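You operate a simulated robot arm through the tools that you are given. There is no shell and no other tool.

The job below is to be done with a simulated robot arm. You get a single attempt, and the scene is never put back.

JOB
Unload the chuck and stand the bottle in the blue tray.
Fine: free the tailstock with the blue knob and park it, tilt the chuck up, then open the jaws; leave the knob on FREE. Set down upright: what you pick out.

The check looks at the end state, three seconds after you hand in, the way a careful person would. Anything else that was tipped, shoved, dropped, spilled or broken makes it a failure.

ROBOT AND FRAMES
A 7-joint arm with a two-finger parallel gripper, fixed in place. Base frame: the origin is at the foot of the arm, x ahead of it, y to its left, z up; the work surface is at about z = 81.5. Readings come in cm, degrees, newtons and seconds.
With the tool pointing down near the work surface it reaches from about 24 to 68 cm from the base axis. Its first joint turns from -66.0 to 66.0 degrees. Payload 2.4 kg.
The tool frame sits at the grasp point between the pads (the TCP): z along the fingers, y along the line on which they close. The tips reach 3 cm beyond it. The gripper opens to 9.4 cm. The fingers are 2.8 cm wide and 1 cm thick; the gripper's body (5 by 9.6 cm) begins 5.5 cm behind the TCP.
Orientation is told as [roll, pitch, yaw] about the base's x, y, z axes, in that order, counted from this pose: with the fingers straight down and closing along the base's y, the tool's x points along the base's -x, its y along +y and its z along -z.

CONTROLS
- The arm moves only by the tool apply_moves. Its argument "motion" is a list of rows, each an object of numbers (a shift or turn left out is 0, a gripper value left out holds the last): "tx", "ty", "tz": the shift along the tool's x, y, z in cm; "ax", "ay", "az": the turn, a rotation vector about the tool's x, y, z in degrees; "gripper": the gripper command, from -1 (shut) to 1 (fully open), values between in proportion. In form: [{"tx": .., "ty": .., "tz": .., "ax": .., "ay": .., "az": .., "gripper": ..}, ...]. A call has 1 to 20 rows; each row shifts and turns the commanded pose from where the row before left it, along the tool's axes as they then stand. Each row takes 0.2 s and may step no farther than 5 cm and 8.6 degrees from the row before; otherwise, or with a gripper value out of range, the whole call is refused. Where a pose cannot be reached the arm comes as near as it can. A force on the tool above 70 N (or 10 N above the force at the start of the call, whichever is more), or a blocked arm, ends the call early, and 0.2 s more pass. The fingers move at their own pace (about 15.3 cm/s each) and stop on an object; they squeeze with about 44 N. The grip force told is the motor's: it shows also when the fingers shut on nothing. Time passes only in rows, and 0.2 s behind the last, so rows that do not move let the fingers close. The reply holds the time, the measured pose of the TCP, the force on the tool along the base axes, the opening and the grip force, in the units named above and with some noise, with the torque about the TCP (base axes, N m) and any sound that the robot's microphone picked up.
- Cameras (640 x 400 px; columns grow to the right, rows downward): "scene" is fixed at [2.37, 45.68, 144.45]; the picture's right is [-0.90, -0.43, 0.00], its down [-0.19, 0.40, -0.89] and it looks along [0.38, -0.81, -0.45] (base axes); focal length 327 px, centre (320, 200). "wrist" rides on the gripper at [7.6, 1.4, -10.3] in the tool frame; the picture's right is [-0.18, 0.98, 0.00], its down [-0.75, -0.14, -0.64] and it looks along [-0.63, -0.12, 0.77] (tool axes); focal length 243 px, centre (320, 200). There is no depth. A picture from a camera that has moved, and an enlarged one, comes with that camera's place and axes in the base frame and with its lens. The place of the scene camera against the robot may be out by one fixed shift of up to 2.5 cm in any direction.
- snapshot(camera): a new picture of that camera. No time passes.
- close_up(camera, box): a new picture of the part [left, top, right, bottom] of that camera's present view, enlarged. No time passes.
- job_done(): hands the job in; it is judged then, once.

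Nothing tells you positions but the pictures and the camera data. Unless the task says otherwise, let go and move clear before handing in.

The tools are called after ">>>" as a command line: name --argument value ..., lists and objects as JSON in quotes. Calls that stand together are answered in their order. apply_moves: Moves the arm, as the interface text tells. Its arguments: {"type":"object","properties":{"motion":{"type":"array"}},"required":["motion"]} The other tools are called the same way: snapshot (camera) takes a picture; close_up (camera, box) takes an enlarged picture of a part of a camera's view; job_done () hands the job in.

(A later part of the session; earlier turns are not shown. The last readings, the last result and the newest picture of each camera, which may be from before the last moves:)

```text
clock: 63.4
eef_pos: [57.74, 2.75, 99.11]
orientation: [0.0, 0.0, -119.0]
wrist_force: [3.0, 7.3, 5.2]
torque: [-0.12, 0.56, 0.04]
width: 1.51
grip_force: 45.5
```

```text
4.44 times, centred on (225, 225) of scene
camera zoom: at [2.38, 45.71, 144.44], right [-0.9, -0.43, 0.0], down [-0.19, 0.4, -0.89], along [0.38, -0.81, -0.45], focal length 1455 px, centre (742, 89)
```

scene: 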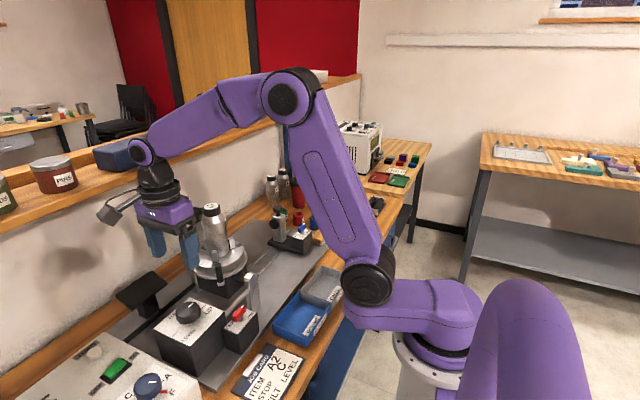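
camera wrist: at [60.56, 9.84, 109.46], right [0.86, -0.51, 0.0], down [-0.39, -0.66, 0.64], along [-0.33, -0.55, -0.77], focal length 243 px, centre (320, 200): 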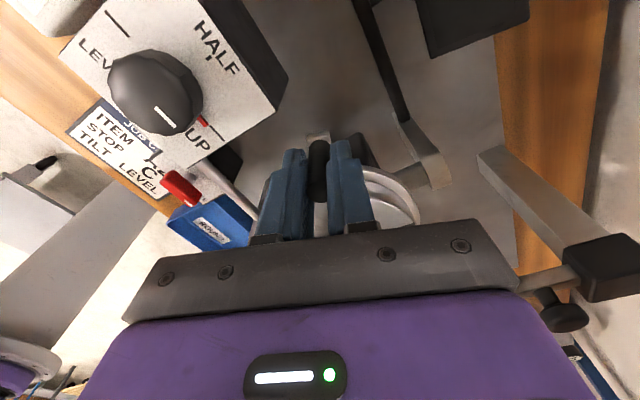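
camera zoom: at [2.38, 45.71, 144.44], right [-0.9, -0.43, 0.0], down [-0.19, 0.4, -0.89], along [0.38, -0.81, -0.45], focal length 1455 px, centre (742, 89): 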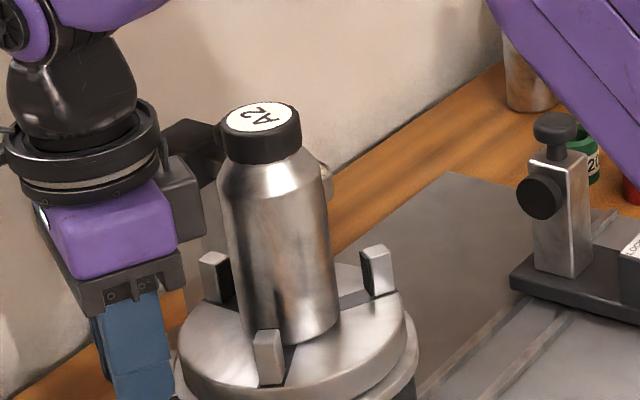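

>>> apply_moves --motion '[{"tx": 0.02, "ty": 0.43, "az": 3}, {"tx": -0.01, "ty": 0.43, "az": 3}, {"tx": -0.01, "ty": 0.43, "az": 3}, {}]'

>>> close_up --camera "scene" --box '[190, 180, 260, 270]'

>>> snapshot --camera "wrist"

```text
clock: 64.4
eef_pos: [58.69, 2.2, 99.13]
orientation: [-0.3, -0.2, -128.0]
wrist_force: [-25.7, 16.5, 7.6]
torque: [0.44, -0.87, -0.14]
width: 1.49
grip_force: 44.8
```

```text
4.44 times, centred on (225, 225) of scene
camera zoom: at [2.27, 45.73, 144.43], right [-0.9, -0.43, 0.0], down [-0.19, 0.4, -0.89], along [0.38, -0.81, -0.45], focal length 1455 px, centre (742, 89)
```

zoom: 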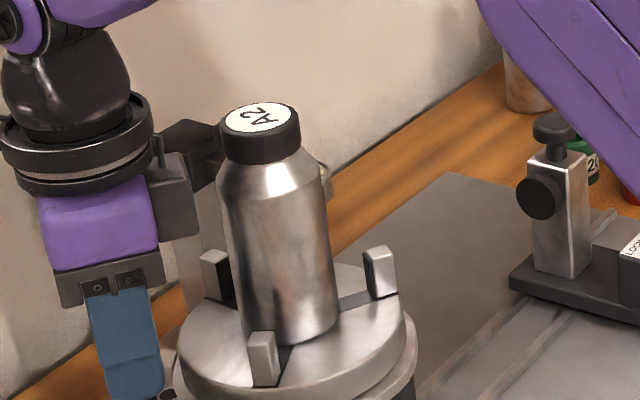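

```text
taken
camera wrist: at [64.52, 7.28, 109.4], right [0.66, -0.75, -0.01], down [-0.57, -0.51, 0.65], along [-0.49, -0.42, -0.76], focal length 243 px, centre (320, 200)
```

wrist: 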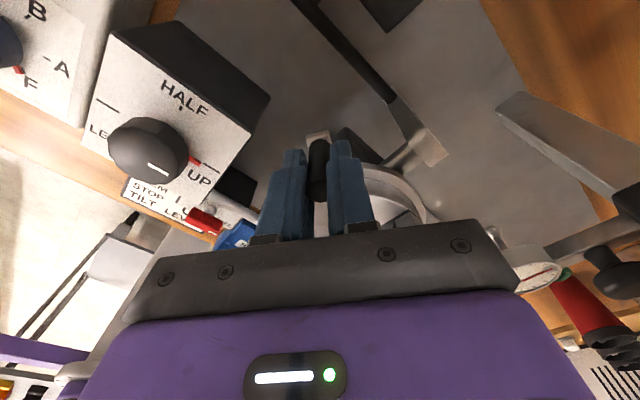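

The force rose to about 30 N against the motion, so this is the end stop, and all three jaws stand clear of the bottle. I'll relax, release the handle and rise straight up.

>>> apply_moves --motion '[{"ty": -0.2}, {"ty": -0.15}, {}, {"gripper": -0.4}, {"gripper": 0.0}, {}, {"tz": -2}, {"tz": -4}, {"tz": -4}, {"tz": -4}, {"tz": -5}, {}]'

>>> close_up --camera "scene" --box '[170, 170, 290, 310]'

>>> snapshot --camera "scene"

>>> snapshot --camera "wrist"

```text
clock: 67.0
eef_pos: [58.62, 2.0, 118.08]
orientation: [0.0, 0.0, -128.0]
wrist_force: [-0.4, 0.4, -0.7]
torque: [0.0, 0.01, -0.01]
width: 4.69
grip_force: 0.2
```

```text
2.86 times, centred on (230, 240) of scene
camera zoom: at [2.37, 45.68, 144.45], right [-0.9, -0.43, 0.0], down [-0.19, 0.4, -0.89], along [0.38, -0.81, -0.45], focal length 936 px, centre (577, 86)
```

zoom: 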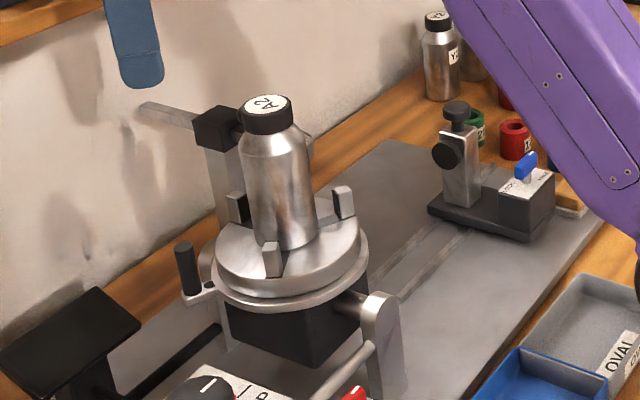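

```text
taken
```

scene: 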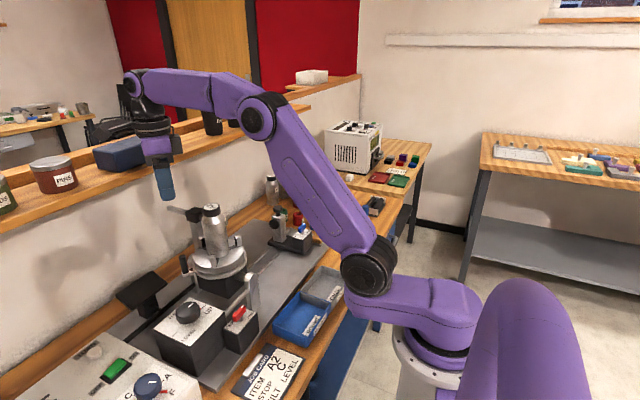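

```text
taken
camera wrist: at [64.4, 7.19, 128.52], right [0.66, -0.75, 0.0], down [-0.57, -0.51, 0.64], along [-0.48, -0.42, -0.77], focal length 243 px, centre (320, 200)
```

wrist: 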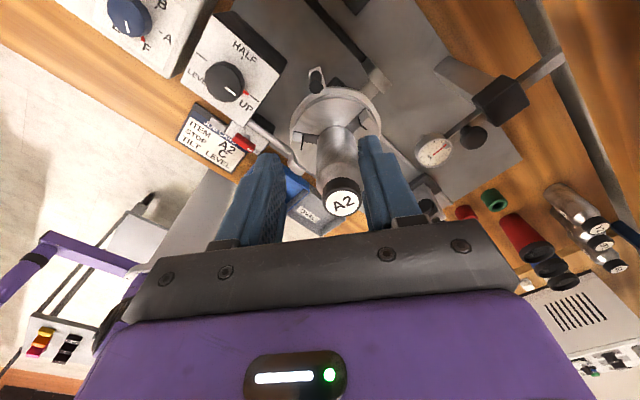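

The jaws are open, the bottle stands free on the chuck, and nothing else has moved. I'll zoom in to fix the bottle's position precisely before grasping it.

>>> close_up --camera "wrist" --box '[270, 60, 410, 220]'

>>> close_up --camera "scene" --box '[190, 190, 260, 270]'

```text
2.50 times, centred on (340, 140) of wrist
camera zoom: at [64.4, 7.19, 128.52], right [0.66, -0.75, 0.0], down [-0.57, -0.51, 0.64], along [-0.48, -0.42, -0.77], focal length 606 px, centre (270, 350)
```

zoom: 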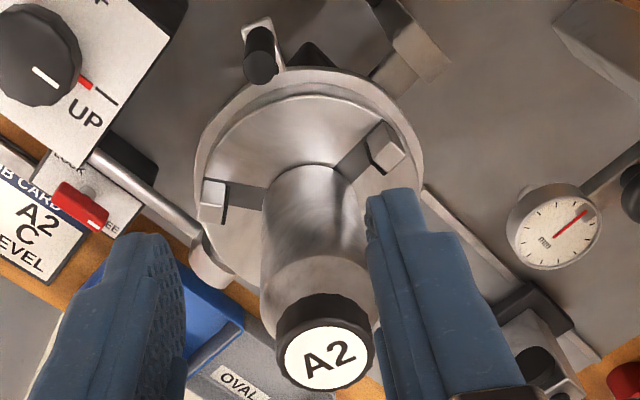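

```text
5.00 times, centred on (225, 230) of scene
camera zoom: at [2.37, 45.68, 144.45], right [-0.9, -0.43, 0.0], down [-0.19, 0.4, -0.89], along [0.38, -0.81, -0.45], focal length 1637 px, centre (795, 50)
```

zoom: 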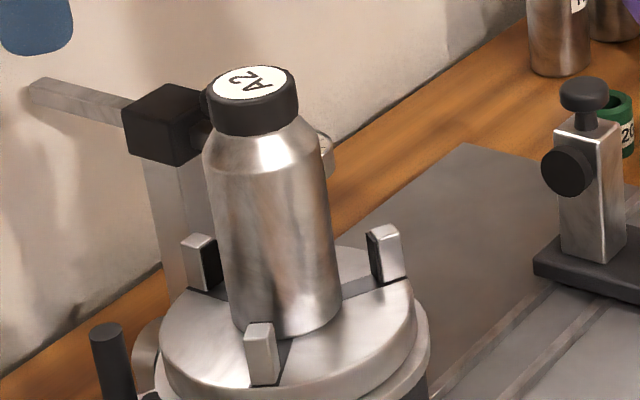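

The bottle's cap is at about (54.0, -5.0) with its top at z≈109.9, and the bottle stands on the chuck at z≈97.6. I'll go back to yaw 0 at height with the gripper fully open and line up above it.

>>> apply_moves --motion '[{"tz": -3}, {"az": -8}, {"az": -8}, {"az": -8}, {"az": -8}, {"az": -8}, {"az": -8}, {"az": -8}, {"az": -8}, {"az": -8}, {"az": -8}, {"az": -8}, {"az": -8}, {"az": -8}, {"az": -8}, {"az": -8}, {"az": -8}, {}]'

>>> apply_moves --motion '[{"tx": 2.3, "ty": -3.5, "gripper": 1}, {"tx": 2.3, "ty": -3.5}, {}]'

>>> snapshot --camera "wrist"

>>> close_up --camera "scene" --box '[150, 130, 310, 290]'

```text
clock: 70.8
eef_pos: [58.64, 2.12, 121.12]
orientation: [0.0, 0.0, 0.2]
wrist_force: [-0.6, 0.4, 0.4]
torque: [0.01, 0.04, 0.01]
width: 4.69
grip_force: 0.0
```

```text
clock: 71.6
eef_pos: [53.91, -4.95, 121.0]
orientation: [-0.1, -0.1, 0.1]
wrist_force: [-0.3, -1.1, 0.8]
torque: [-0.04, 0.04, 0.0]
width: 9.41
grip_force: 0.1
```

```text
taken
camera wrist: at [46.31, -3.48, 131.43], right [0.18, 0.98, 0.0], down [0.75, -0.14, 0.64], along [0.63, -0.12, -0.77], focal length 243 px, centre (320, 200)
```

wrist: 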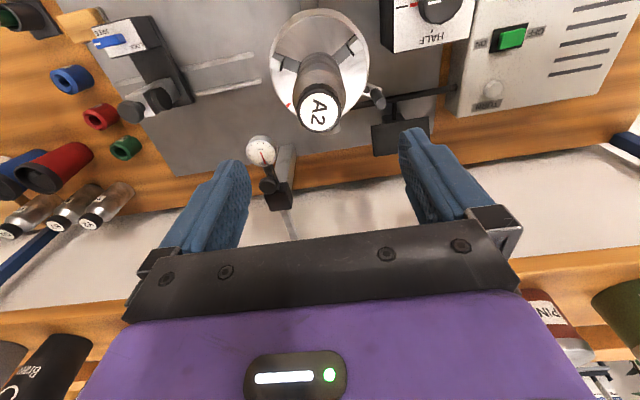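

```text
2.50 times, centred on (230, 210) of scene
camera zoom: at [2.37, 45.68, 144.45], right [-0.9, -0.43, 0.0], down [-0.19, 0.4, -0.89], along [0.38, -0.81, -0.45], focal length 819 px, centre (545, 175)
```

zoom: 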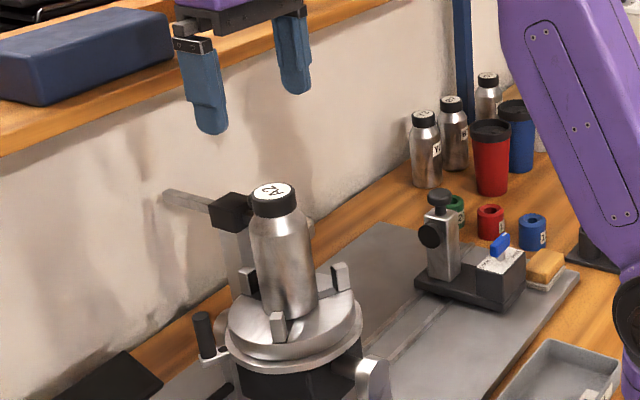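

>>> close_up --camera "wrist" --box '[260, 0, 400, 150]'

```text
2.67 times, centred on (330, 75) of wrist
camera zoom: at [46.31, -3.48, 131.43], right [0.18, 0.98, 0.0], down [0.75, -0.14, 0.64], along [0.63, -0.12, -0.77], focal length 647 px, centre (293, 533)
```

zoom: 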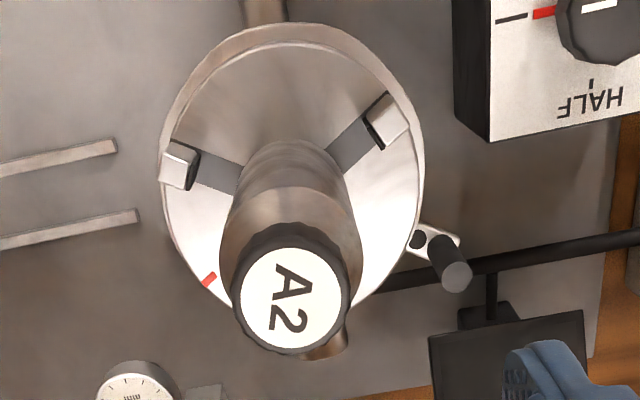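

The cap centre is confirmed at (53.96, -4.99), and the tab's green light has gone dark, which fits released jaws. I'll descend straight over the bottle to TCP z≈105.5.

>>> apply_moves --motion '[{"tx": -0.05, "ty": -0.1, "tz": 4}, {"tz": 4}, {"tz": 4}, {"tz": 2}, {"tz": 1.5}, {}]'

>>> close_up --camera "scene" --box '[160, 170, 290, 290]'

>>> snapshot --camera "wrist"

```text
clock: 73.0
eef_pos: [54.04, -4.96, 105.52]
orientation: [0.1, 0.0, 0.1]
wrist_force: [-0.1, 0.2, -0.3]
torque: [0.0, 0.05, 0.04]
width: 9.38
grip_force: 0.0
```

```text
3.33 times, centred on (225, 230) of scene
camera zoom: at [2.37, 45.68, 144.45], right [-0.9, -0.43, 0.0], down [-0.19, 0.4, -0.89], along [0.38, -0.81, -0.45], focal length 1091 px, centre (637, 100)
```

zoom: 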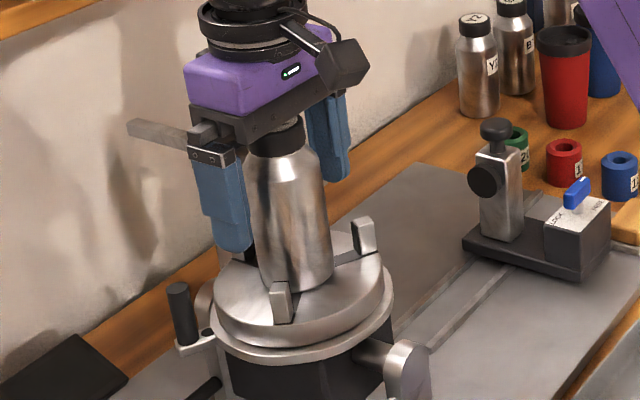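

```text
taken
camera wrist: at [46.43, -3.52, 115.85], right [0.18, 0.98, 0.0], down [0.75, -0.14, 0.64], along [0.63, -0.12, -0.77], focal length 243 px, centre (320, 200)
```

wrist: 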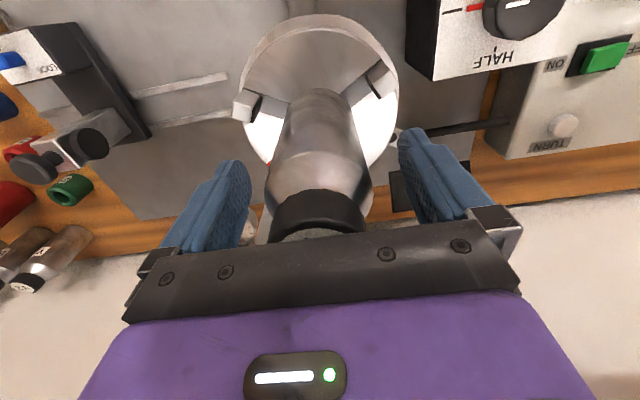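

The bottle is centred between the fingers with about 1 cm between cap and palm. I'll close gradually.

>>> apply_moves --motion '[{"gripper": 0.5}, {"gripper": 0.3}, {"gripper": 0.22}, {"gripper": 0.15}, {"gripper": 0.05}, {"gripper": -0.2}, {"gripper": -1}, {}, {}]'

>>> close_up --camera "scene" --box '[160, 170, 290, 290]'

```text
clock: 75.0
eef_pos: [53.95, -4.88, 105.55]
orientation: [0.1, 0.0, 0.0]
wrist_force: [0.5, -0.3, 0.0]
torque: [-0.01, -0.04, 0.01]
width: 5.35
grip_force: 43.4
```

```text
3.33 times, centred on (225, 230) of scene
camera zoom: at [2.37, 45.68, 144.45], right [-0.9, -0.43, 0.0], down [-0.19, 0.4, -0.89], along [0.38, -0.81, -0.45], focal length 1091 px, centre (637, 100)
```

zoom: 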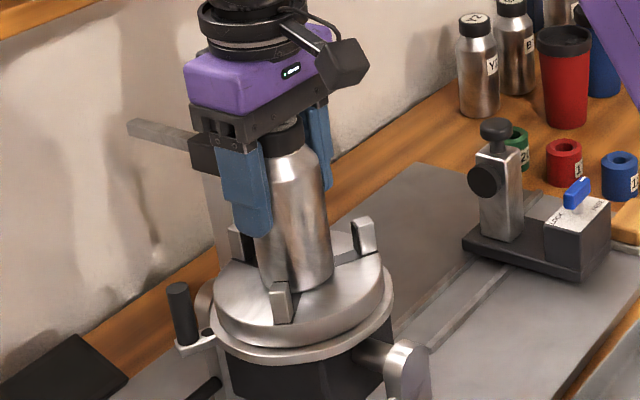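

The bottle is gripped at 5.35 cm. I'll lift it a little to check that it comes free.

>>> apply_moves --motion '[{"tz": -0.5}, {"tz": -0.5}, {"tz": -1}, {}]'

>>> close_up --camera "scene" --box '[160, 170, 290, 290]'

```text
clock: 76.0
eef_pos: [54.05, -4.96, 107.57]
orientation: [0.0, 0.0, 0.0]
wrist_force: [0.0, 0.5, -0.5]
torque: [0.0, 0.02, -0.03]
width: 5.28
grip_force: 43.6
```

```text
3.33 times, centred on (225, 230) of scene
camera zoom: at [2.38, 45.68, 144.45], right [-0.9, -0.43, 0.0], down [-0.19, 0.4, -0.89], along [0.38, -0.81, -0.45], focal length 1091 px, centre (637, 100)
```

zoom: 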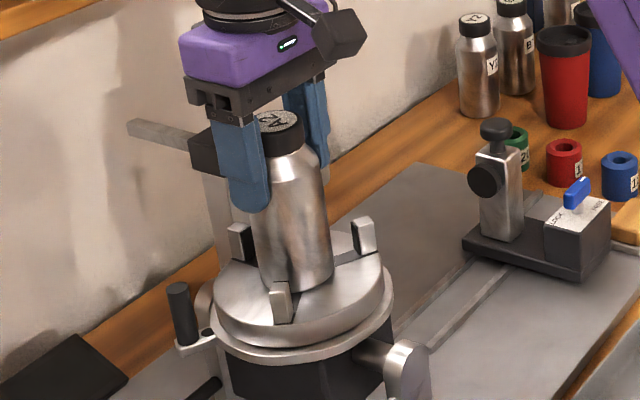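

The fingers slid up along the bottle and it stayed in the chuck. I'll look closely before trying anything else.

>>> snapshot --camera "wrist"

>>> close_up --camera "wrist" --box '[230, 0, 430, 240]'

>>> close_up --camera "scene" --box '[195, 220, 255, 270]'

```text
taken
camera wrist: at [46.4, -3.55, 117.9], right [0.18, 0.98, 0.0], down [0.75, -0.14, 0.64], along [0.63, -0.12, -0.77], focal length 243 px, centre (320, 200)
```

wrist: 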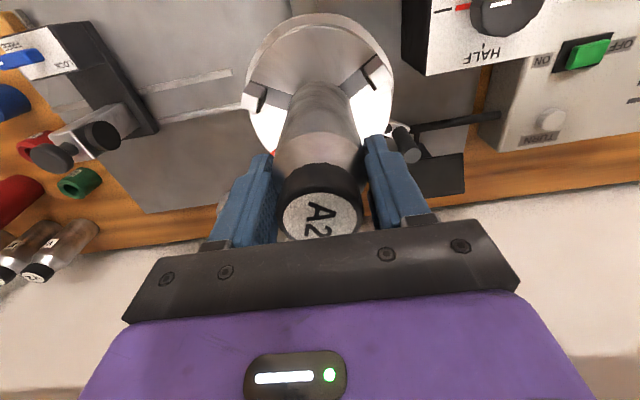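

```text
1.67 times, centred on (330, 120) of wrist
camera zoom: at [46.4, -3.55, 117.9], right [0.18, 0.98, 0.0], down [0.75, -0.14, 0.64], along [0.63, -0.12, -0.77], focal length 404 px, centre (303, 333)
```

zoom: 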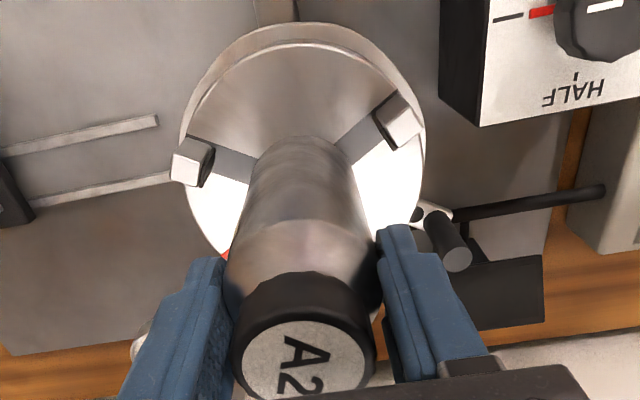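

```text
8.00 times, centred on (225, 245) of scene
camera zoom: at [2.38, 45.68, 144.45], right [-0.9, -0.43, 0.0], down [-0.19, 0.4, -0.89], along [0.38, -0.81, -0.45], focal length 2619 px, centre (1080, -160)
```

zoom: 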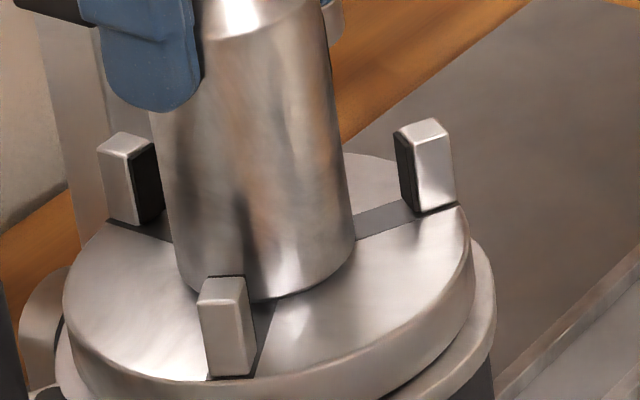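

The cap is still at z≈110, so the bottle stayed put and the fingers slid. I'll open slightly, go down to a lower hold, close again, and lift by just a few millimetres while reading the force.

>>> apply_moves --motion '[{"gripper": 0.4}, {}, {"tz": 1}, {"tz": 1}, {"tz": 0.6}, {}]'

>>> apply_moves --motion '[{"gripper": 0.2}, {"gripper": 0.1}, {"gripper": -1}, {}, {}, {}]'

>>> apply_moves --motion '[{"tz": -0.15}, {"tz": -0.15}]'

```text
clock: 77.4
eef_pos: [54.09, -4.85, 104.94]
orientation: [0.1, 0.0, 0.0]
wrist_force: [0.7, -0.2, -0.4]
torque: [0.01, 0.03, 0.01]
width: 6.58
grip_force: 0.0
```

```text
clock: 78.8
eef_pos: [54.04, -4.92, 104.93]
orientation: [0.0, 0.0, 0.0]
wrist_force: [-0.2, -0.9, 0.3]
torque: [-0.04, -0.01, 0.03]
width: 5.37
grip_force: 43.9
```

```text
clock: 79.4
eef_pos: [54.18, -4.85, 105.31]
orientation: [0.0, 0.0, 0.1]
wrist_force: [0.2, -0.4, -0.6]
torque: [-0.01, 0.0, 0.0]
width: 5.36
grip_force: 43.7
```

>>> close_up --camera "scene" --box '[195, 200, 255, 270]'

>>> close_up --camera "wrist" --box '[230, 0, 430, 240]'

```text
5.71 times, centred on (225, 235) of scene
camera zoom: at [2.38, 45.68, 144.45], right [-0.9, -0.43, 0.0], down [-0.19, 0.4, -0.89], along [0.38, -0.81, -0.45], focal length 1871 px, centre (863, 0)
```

zoom: 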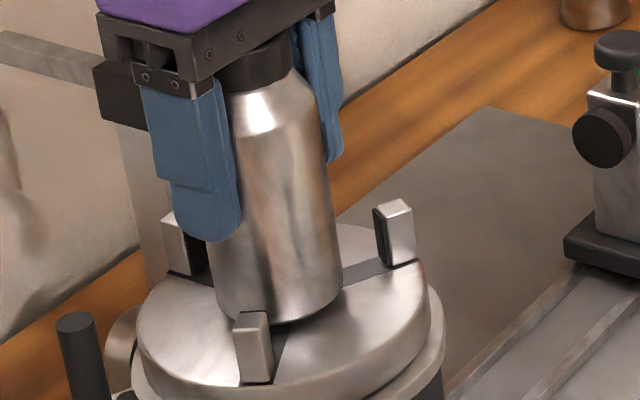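

```text
1.67 times, centred on (330, 120) of wrist
camera zoom: at [46.43, -3.52, 115.61], right [0.18, 0.98, 0.0], down [0.75, -0.14, 0.64], along [0.63, -0.12, -0.77], focal length 404 px, centre (303, 333)
```

zoom: 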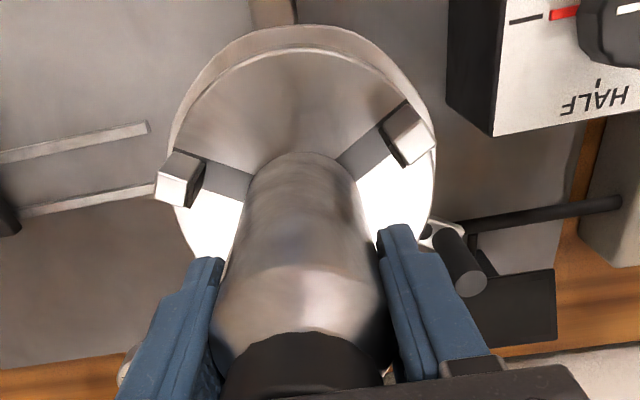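

The force stays near zero, and the base looks as if it may have lifted slightly with a shadow under it. I'll lift another few millimetres slowly and compare.

>>> apply_moves --motion '[{"tz": -0.1}, {"tz": -0.1}, {"tz": -0.1}, {"tz": -0.1}, {"tz": -0.1}]'

>>> close_up --camera "scene" --box '[195, 200, 255, 270]'

```text
clock: 80.6
eef_pos: [54.15, -4.91, 105.76]
orientation: [-0.1, 0.0, -0.1]
wrist_force: [0.2, 1.1, -1.9]
torque: [0.02, 0.01, 0.02]
width: 5.31
grip_force: 44.1
```

```text
5.71 times, centred on (225, 235) of scene
camera zoom: at [2.38, 45.68, 144.45], right [-0.9, -0.43, 0.0], down [-0.19, 0.4, -0.89], along [0.38, -0.81, -0.45], focal length 1871 px, centre (863, 0)
```

zoom: 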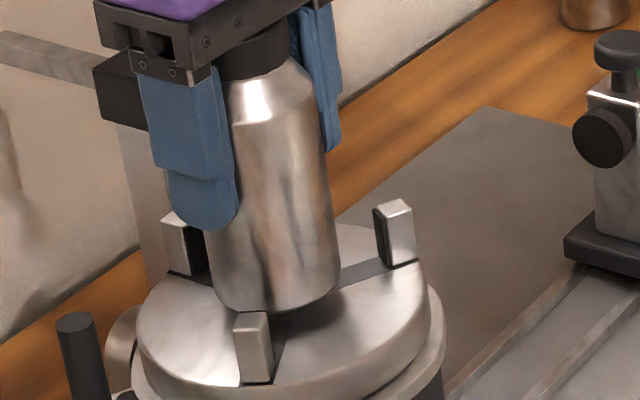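

The bottle is now rising with the gripper: its base is about 0.8 cm above the chuck, with a light load of about 2 N. I'll keep lifting slowly and check for slip.

>>> apply_moves --motion '[{"tz": -0.15}, {"tz": -0.15}, {"tz": -0.15}, {"tz": -0.2}, {"tz": -0.2}, {"tz": -0.2}, {"tz": -0.2}, {"tz": -0.2}, {"tz": -0.15}, {}]'

>>> close_up --camera "scene" --box '[195, 190, 255, 270]'

>>> close_up --camera "wrist" --box '[230, 0, 430, 240]'

```text
clock: 82.8
eef_pos: [54.15, -4.92, 107.27]
orientation: [0.0, 0.0, 0.0]
wrist_force: [0.7, 0.2, -1.4]
torque: [0.02, 0.02, 0.0]
width: 5.37
grip_force: 44.1
```

```text
5.00 times, centred on (225, 230) of scene
camera zoom: at [2.38, 45.68, 144.45], right [-0.9, -0.43, 0.0], down [-0.19, 0.4, -0.89], along [0.38, -0.81, -0.45], focal length 1637 px, centre (795, 50)
```

zoom: 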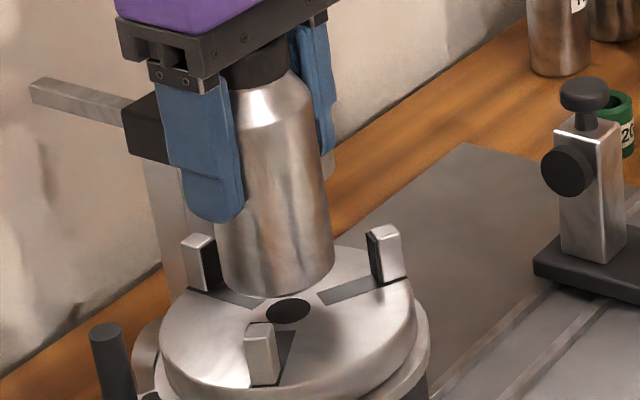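

```text
1.67 times, centred on (330, 120) of wrist
camera zoom: at [46.42, -3.54, 117.74], right [0.18, 0.98, 0.0], down [0.75, -0.14, 0.64], along [0.63, -0.12, -0.77], focal length 404 px, centre (303, 333)
```

zoom: 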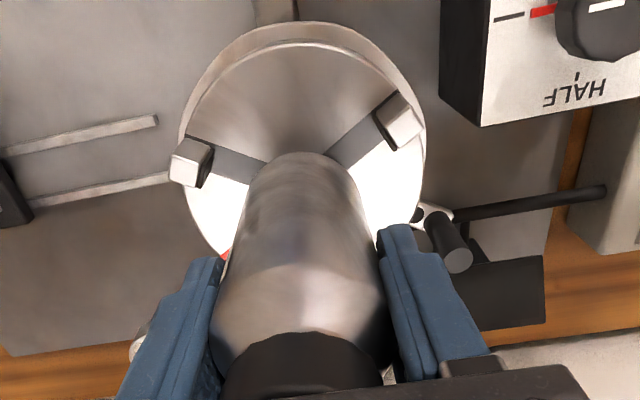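

The bottle is well clear of the seat with no slip. I'll lift 4 cm more, gently, so its base clears the jaws and brackets.

>>> apply_moves --motion '[{"tz": -0.2}, {"tz": -0.3}, {"tz": -0.4}, {"tz": -0.4}, {"tz": -0.4}, {"tz": -0.4}, {"tz": -0.4}, {"tz": -0.4}, {"tz": -0.4}, {"tz": -0.4}, {"tz": -0.3}, {"tz": -0.2}, {}]'

>>> snapshot --camera "scene"

>>> snapshot --camera "wrist"

```text
clock: 85.6
eef_pos: [54.07, -4.93, 111.54]
orientation: [-0.1, 0.0, 0.0]
wrist_force: [0.1, 0.3, -1.7]
torque: [-0.01, 0.0, -0.01]
width: 5.37
grip_force: 43.9
```

```text
taken
```

scene: 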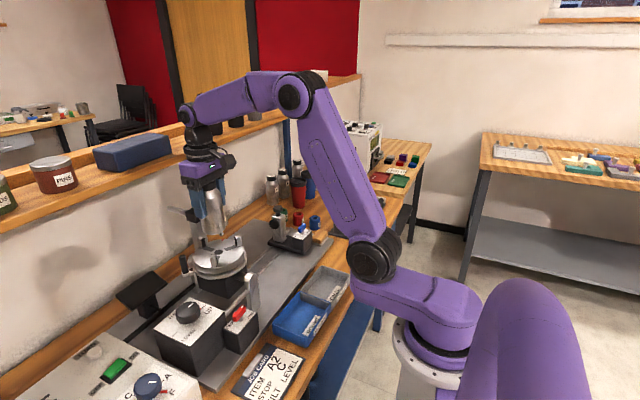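

```text
taken
camera wrist: at [46.42, -3.51, 121.96], right [0.18, 0.98, 0.0], down [0.75, -0.14, 0.64], along [0.63, -0.12, -0.77], focal length 243 px, centre (320, 200)
```

wrist: 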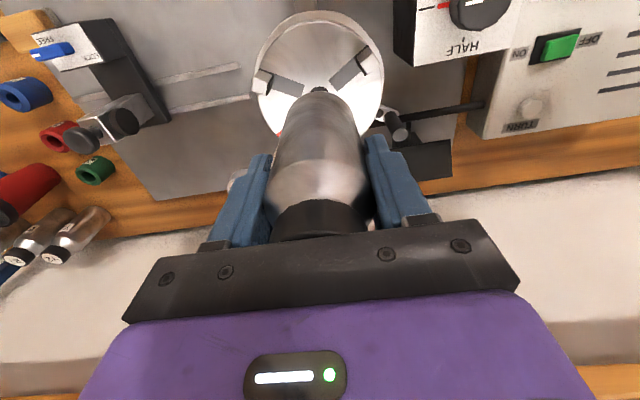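

The bottle is held firmly, with its base about 7.3 cm below the TCP. I'll carry it at this height over the blue tray, centred near (31.1, -7.2).

>>> apply_moves --motion '[{"tx": 0.5}, {"tx": 1.0}, {"tx": 1.4, "ty": -0.15}, {"tx": 1.5, "ty": -0.2}, {"tx": 1.5, "ty": -0.2}, {"tx": 1.5, "ty": -0.2}, {"tx": 1.5, "ty": -0.2}, {"tx": 1.5, "ty": -0.2}, {"tx": 1.5, "ty": -0.2}, {"tx": 1.5, "ty": -0.2}, {"tx": 1.5, "ty": -0.2}, {"tx": 1.5, "ty": -0.2}, {"tx": 1.5, "ty": -0.2}, {"tx": 1.5, "ty": -0.1}, {"tx": 1.5}, {"tx": 1.0}, {"tx": 0.5}, {}]'

>>> snapshot --camera "wrist"

>>> snapshot --camera "scene"

```text
clock: 89.4
eef_pos: [31.67, -7.25, 111.46]
orientation: [0.0, 0.0, 0.0]
wrist_force: [0.4, -0.2, -0.8]
torque: [0.0, 0.01, 0.0]
width: 5.36
grip_force: 43.9
```

```text
taken
camera wrist: at [24.06, -5.8, 121.91], right [0.18, 0.98, 0.0], down [0.75, -0.14, 0.64], along [0.63, -0.12, -0.77], focal length 243 px, centre (320, 200)
```

wrist: 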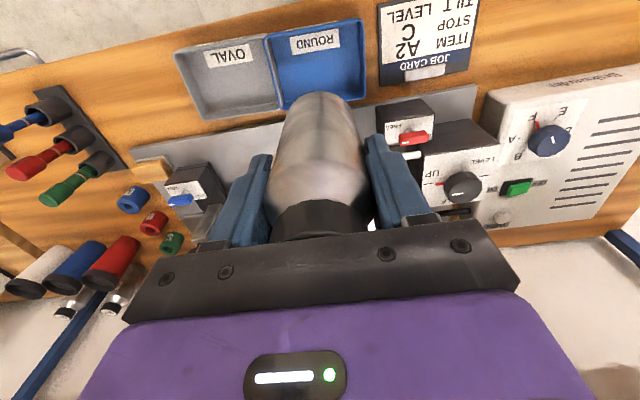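

```text
taken
```

scene: 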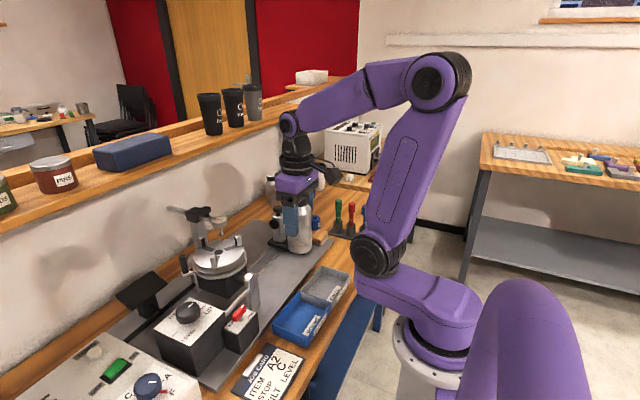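

>>> close_up --camera "wrist" --box '[240, 0, 400, 120]'

>>> close_up --camera "scene" --box '[250, 190, 370, 360]'

```text
3.33 times, centred on (320, 60) of wrist
camera zoom: at [24.06, -5.8, 121.91], right [0.18, 0.98, 0.0], down [0.75, -0.14, 0.64], along [0.63, -0.12, -0.77], focal length 809 px, centre (320, 667)
```

zoom: 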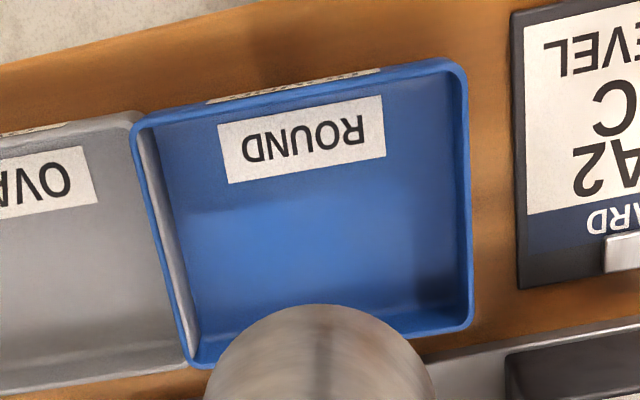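

```text
2.35 times, centred on (310, 275) of scene
camera zoom: at [2.37, 45.68, 144.45], right [-0.9, -0.43, 0.0], down [-0.19, 0.4, -0.89], along [0.38, -0.81, -0.45], focal length 770 px, centre (344, 24)
```

zoom: 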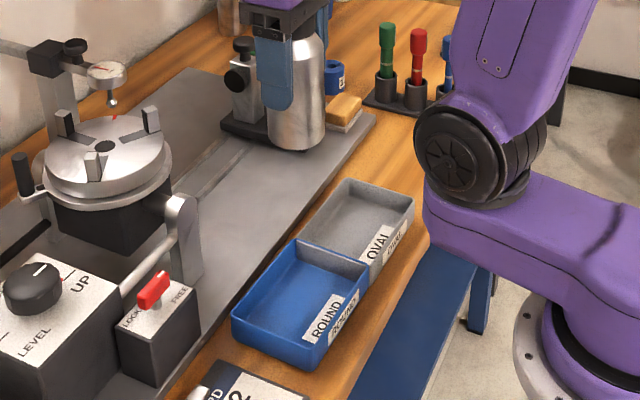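

The tray's rim spans x 26.6–36.3 and y -13.5 to -1.2, so its centre is near (31.5, -7.3), and the bottle is already above it. I'll descend gently most of the way.

>>> apply_moves --motion '[{"ty": -0.08, "tz": 0.4}, {"tz": 0.8}, {"tz": 1.0}, {"tz": 1.2}, {"tz": 1.2}, {"tz": 1.2}, {"tz": 1.2}, {"tz": 1.2}, {"tz": 1.2}, {"tz": 1.2}, {"tz": 1.2}, {"tz": 1.2}, {"tz": 1.2}, {"tz": 1.2}, {"tz": 1.0}, {"tz": 0.6}, {}]'

>>> close_up --camera "scene" --box '[230, 190, 380, 360]'

>>> snapshot --camera "wrist"

```text
clock: 93.0
eef_pos: [31.68, -7.37, 94.61]
orientation: [0.1, 0.0, 0.1]
wrist_force: [0.5, -0.2, -1.6]
torque: [-0.01, 0.02, 0.01]
width: 5.35
grip_force: 44.0
```

```text
2.35 times, centred on (305, 275) of scene
camera zoom: at [2.37, 45.68, 144.45], right [-0.9, -0.43, 0.0], down [-0.19, 0.4, -0.89], along [0.38, -0.81, -0.45], focal length 770 px, centre (355, 24)
```

zoom: 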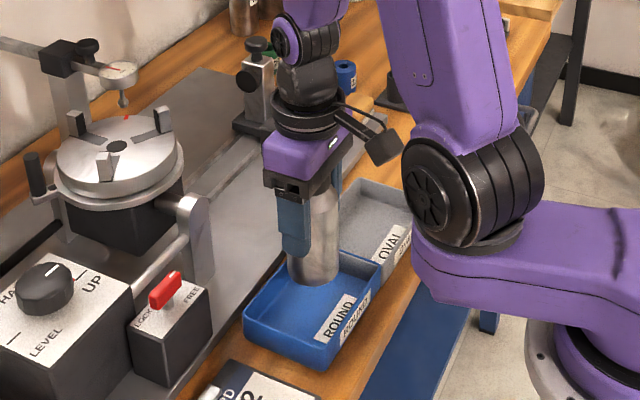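

```text
taken
camera wrist: at [24.03, -5.9, 104.91], right [0.18, 0.98, 0.0], down [0.75, -0.14, 0.64], along [0.63, -0.12, -0.77], focal length 243 px, centre (320, 200)
```

wrist: 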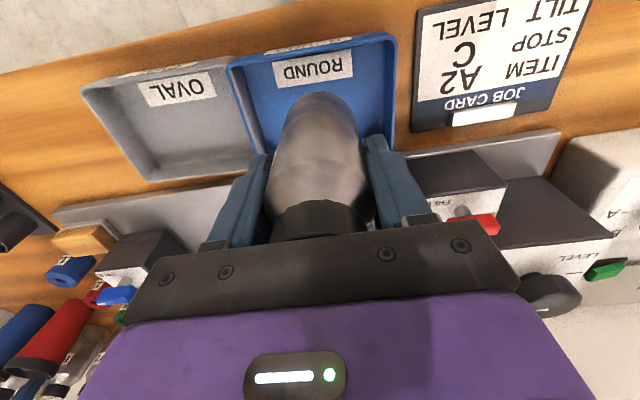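

The bottle is centred over the tray with its base just above the rim. I'll go down slowly and feel for the floor.

>>> apply_moves --motion '[{"tz": 0.4}, {"tz": 0.5}, {"tz": 0.5}, {"tz": 0.5}, {"tz": 0.5}, {"tz": 0.5}, {"tz": 0.4}, {"tz": 0.3}, {"tz": 0.2}, {}]'

>>> close_up --camera "scene" --box '[260, 230, 350, 340]'

```text
clock: 95.2
eef_pos: [31.59, -7.32, 90.82]
orientation: [0.0, 0.0, 0.0]
wrist_force: [-0.2, -0.5, -1.0]
torque: [-0.04, -0.01, 0.01]
width: 5.33
grip_force: 44.0
```

```text
3.64 times, centred on (305, 285) of scene
camera zoom: at [2.37, 45.68, 144.45], right [-0.9, -0.43, 0.0], down [-0.19, 0.4, -0.89], along [0.38, -0.81, -0.45], focal length 1191 px, centre (374, -109)
```

zoom: 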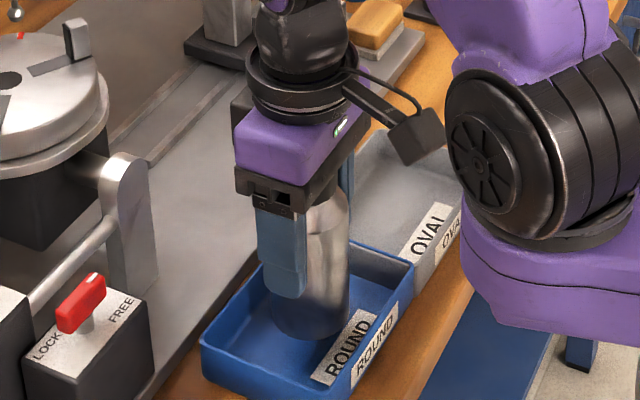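

>>> apply_moves --motion '[{"tz": 0.15}, {"tz": 0.15}, {"tz": 0.1}, {"tz": 0.1}]'

>>> apply_moves --motion '[{"tz": 0.1}, {"tz": 0.1}, {"tz": 0.1}]'

```text
clock: 96.2
eef_pos: [31.65, -7.19, 90.31]
orientation: [0.0, 0.0, 0.1]
wrist_force: [-0.4, 0.3, -1.2]
torque: [0.01, 0.0, -0.02]
width: 5.38
grip_force: 44.1
```

```text
clock: 97.0
eef_pos: [31.7, -7.27, 89.87]
orientation: [0.0, 0.0, 0.1]
wrist_force: [0.5, 0.3, -1.3]
torque: [0.02, 0.01, 0.0]
width: 5.34
grip_force: 44.5
```

Still hanging free, with a force around -1.3 N. I'll continue in millimetre steps.

>>> apply_moves --motion '[{"tz": 0.1}, {"tz": 0.1}]'

>>> close_up --camera "scene" --box '[270, 260, 350, 350]'

```text
clock: 97.6
eef_pos: [31.65, -7.37, 89.6]
orientation: [0.0, 0.0, 0.0]
wrist_force: [0.1, 1.1, -0.9]
torque: [-0.02, 0.0, 0.03]
width: 5.35
grip_force: 43.7
```

```text
4.44 times, centred on (310, 305) of scene
camera zoom: at [2.37, 45.68, 144.45], right [-0.9, -0.43, 0.0], down [-0.19, 0.4, -0.89], along [0.38, -0.81, -0.45], focal length 1455 px, centre (364, -267)
```

zoom: 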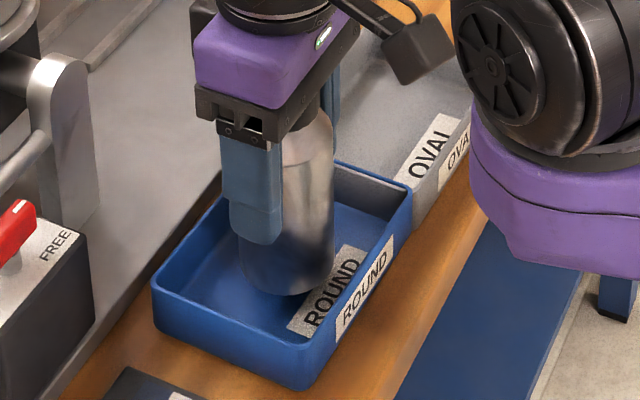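

>>> apply_moves --motion '[{"tz": 0.1}, {"tz": 0.1}]'

>>> apply_moves --motion '[{"tz": 0.1}]'

>>> apply_moves --motion '[{"tz": 0.1}]'

```text
clock: 98.2
eef_pos: [31.68, -7.32, 89.63]
orientation: [0.0, 0.0, 0.0]
wrist_force: [0.1, -0.9, -1.9]
torque: [-0.01, -0.01, -0.02]
width: 5.34
grip_force: 43.9
```

```text
clock: 98.6
eef_pos: [31.6, -7.24, 89.49]
orientation: [0.0, -0.1, 0.0]
wrist_force: [0.0, 0.6, -1.6]
torque: [-0.02, -0.02, 0.01]
width: 5.36
grip_force: 43.9
```

```text
clock: 99.0
eef_pos: [31.8, -7.24, 89.44]
orientation: [0.1, 0.0, 0.0]
wrist_force: [-0.2, 0.0, -1.7]
torque: [-0.01, -0.01, -0.07]
width: 5.36
grip_force: 44.1
```

>>> apply_moves --motion '[{"tz": 0.1}, {"tz": 0.1}]'

>>> apply_moves --motion '[{"tz": 0.1}, {"tz": 0.1}]'

>>> close_up --camera "scene" --box '[280, 270, 340, 330]'

```text
clock: 99.6
eef_pos: [31.71, -7.39, 89.12]
orientation: [0.0, 0.2, 0.0]
wrist_force: [-0.4, 0.7, -1.7]
torque: [0.02, -0.01, 0.0]
width: 5.35
grip_force: 44.3
```

```text
clock: 100.2
eef_pos: [31.6, -7.32, 88.99]
orientation: [0.0, 0.1, 0.0]
wrist_force: [-0.3, -0.6, -1.1]
torque: [0.0, 0.0, 0.0]
width: 5.35
grip_force: 43.9
```

```text
6.67 times, centred on (310, 300) of scene
camera zoom: at [2.37, 45.68, 144.45], right [-0.9, -0.43, 0.0], down [-0.19, 0.4, -0.89], along [0.38, -0.81, -0.45], focal length 2183 px, centre (387, -467)
```

zoom: 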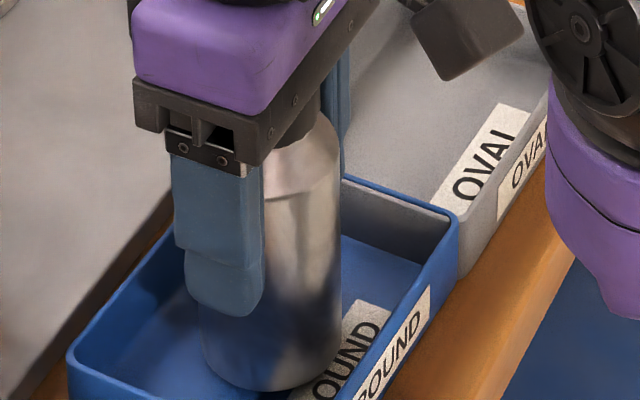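

>>> apply_moves --motion '[{"tz": 0.1}]'

>>> apply_moves --motion '[{"tz": 0.1}]'

>>> apply_moves --motion '[{"tz": 0.1}]'

```text
clock: 100.6
eef_pos: [31.61, -7.21, 88.92]
orientation: [0.0, 0.0, 0.0]
wrist_force: [0.3, 0.2, -1.3]
torque: [0.0, 0.0, -0.02]
width: 5.35
grip_force: 43.9
```

```text
clock: 101.0
eef_pos: [31.66, -7.3, 88.66]
orientation: [0.0, 0.1, 0.2]
wrist_force: [0.5, -0.4, -2.3]
torque: [0.0, 0.0, 0.02]
width: 5.35
grip_force: 44.3
```

```text
clock: 101.4
eef_pos: [31.7, -7.24, 88.72]
orientation: [-0.1, 0.0, 0.0]
wrist_force: [-0.3, 0.1, -1.7]
torque: [-0.01, 0.02, 0.01]
width: 5.38
grip_force: 43.8
```

>>> close_up --camera "wrist" --box '[230, 0, 430, 240]'

>>> close_up --camera "scene" --box '[280, 270, 340, 330]'

```text
1.67 times, centred on (330, 120) of wrist
camera zoom: at [24.02, -5.87, 99.0], right [0.18, 0.98, 0.0], down [0.75, -0.14, 0.64], along [0.63, -0.12, -0.77], focal length 404 px, centre (303, 333)
```

zoom: 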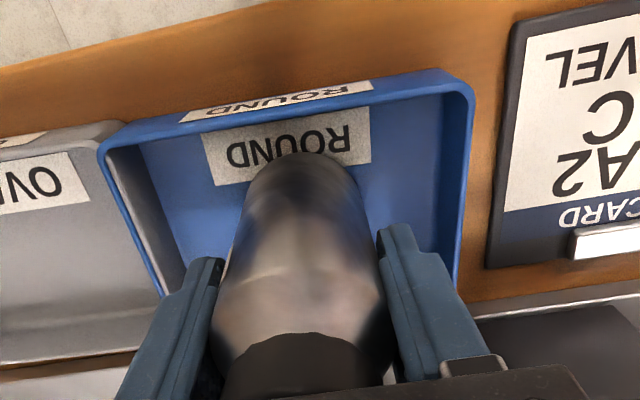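

```text
6.67 times, centred on (310, 300) of scene
camera zoom: at [2.37, 45.68, 144.45], right [-0.9, -0.43, 0.0], down [-0.19, 0.4, -0.89], along [0.38, -0.81, -0.45], focal length 2183 px, centre (387, -467)
```

zoom: 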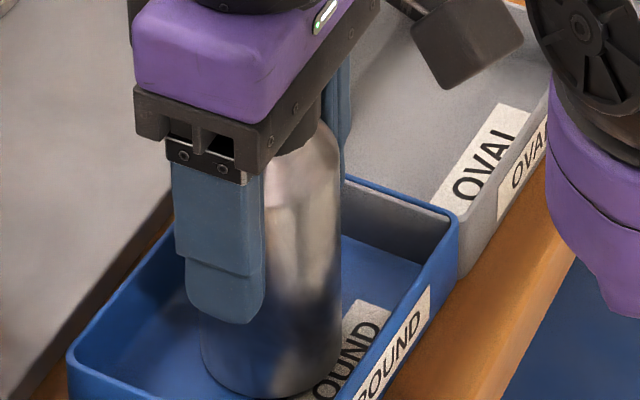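

The bottle hasn't moved relative to the fingers, and its base is right at the tray floor. A few more millimetre steps.

>>> apply_moves --motion '[{"tz": 0.1}]'

>>> apply_moves --motion '[{"tz": 0.1}]'

>>> apply_moves --motion '[{"tz": 0.1}]'

```text
clock: 101.8
eef_pos: [31.78, -7.13, 88.54]
orientation: [0.0, 0.0, 0.0]
wrist_force: [-0.2, -0.5, -1.4]
torque: [-0.02, 0.0, 0.01]
width: 5.37
grip_force: 44.3
```

```text
clock: 102.2
eef_pos: [31.72, -7.18, 88.4]
orientation: [-0.1, 0.0, 0.0]
wrist_force: [0.2, -0.3, -1.6]
torque: [-0.01, -0.01, -0.01]
width: 5.37
grip_force: 44.4
```

```text
clock: 102.6
eef_pos: [31.58, -7.22, 88.38]
orientation: [0.0, 0.0, 0.0]
wrist_force: [-1.0, 1.2, 13.6]
torque: [-0.28, 0.16, -0.04]
width: 5.37
grip_force: 43.9
```

The bottle is on the tray floor, with +13.6 N of contact. I'll ease off slightly, then open gradually.

>>> apply_moves --motion '[{"tz": -0.08}, {}, {"gripper": 0.16}, {"gripper": 0.18}, {"gripper": 0.22}, {"gripper": 0.28}, {"gripper": 0.4}, {"gripper": 0.6}, {}]'

>>> close_up --camera "scene" --box '[260, 230, 350, 340]'

>>> snapshot --camera "wrist"

```text
clock: 104.6
eef_pos: [31.72, -7.31, 88.52]
orientation: [0.1, 0.0, 0.0]
wrist_force: [-0.2, 0.2, -0.1]
torque: [-0.01, 0.02, 0.0]
width: 7.51
grip_force: 0.0
```

```text
3.64 times, centred on (305, 285) of scene
camera zoom: at [2.37, 45.68, 144.45], right [-0.9, -0.43, 0.0], down [-0.19, 0.4, -0.89], along [0.38, -0.81, -0.45], focal length 1191 px, centre (374, -109)
```

zoom: 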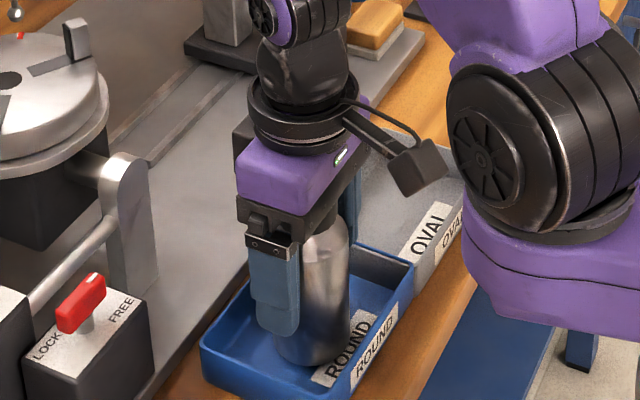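

```text
taken
camera wrist: at [24.03, -5.85, 98.79], right [0.18, 0.98, 0.0], down [0.75, -0.14, 0.64], along [0.63, -0.12, -0.77], focal length 243 px, centre (320, 200)
```

wrist: 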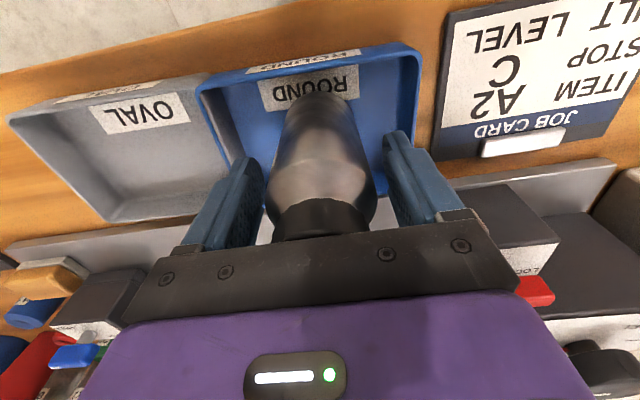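

The bottle is released and standing. I'll rise straight up, slowly at first, until the fingers clear the bottle.

>>> apply_moves --motion '[{"tz": -0.5, "gripper": 0.75}, {"tz": -1}, {"tz": -1.5}, {"tz": -2}, {"tz": -3}, {"tz": -4}, {"tz": -4}, {"tz": -4}, {"tz": -4}, {"tz": -3}, {}]'

>>> snapshot --camera "scene"

>>> snapshot --camera "wrist"

>>> close_up --camera "scene" --box '[240, 230, 360, 350]'

```text
clock: 107.0
eef_pos: [31.68, -7.32, 115.46]
orientation: [0.0, -0.1, 0.0]
wrist_force: [0.9, 0.0, -0.2]
torque: [0.01, -0.03, -0.02]
width: 8.23
grip_force: 0.1
```

```text
taken
```

scene: 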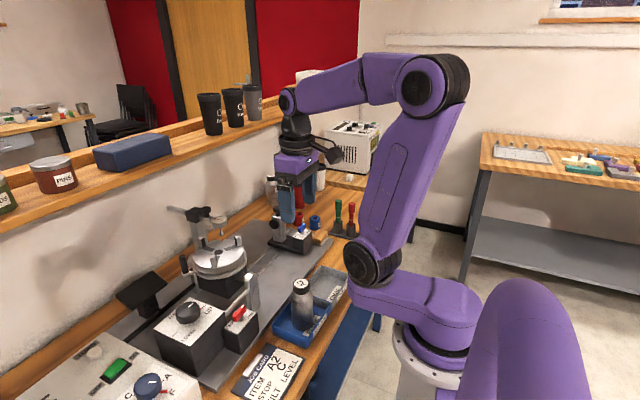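

```text
taken
camera wrist: at [24.05, -5.94, 125.85], right [0.18, 0.98, 0.0], down [0.75, -0.14, 0.64], along [0.63, -0.12, -0.77], focal length 243 px, centre (320, 200)
```

wrist: 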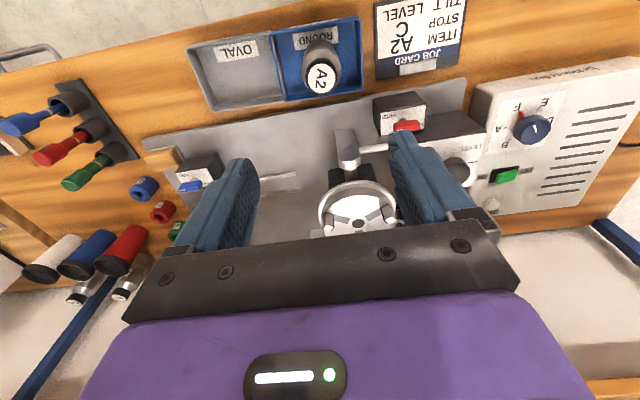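

```text
3.33 times, centred on (300, 290) of scene
camera zoom: at [2.37, 45.68, 144.45], right [-0.9, -0.43, 0.0], down [-0.19, 0.4, -0.89], along [0.38, -0.81, -0.45], focal length 1091 px, centre (387, -100)
```

zoom: 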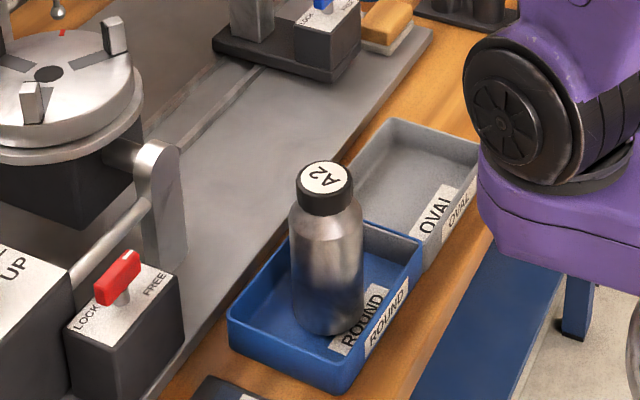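

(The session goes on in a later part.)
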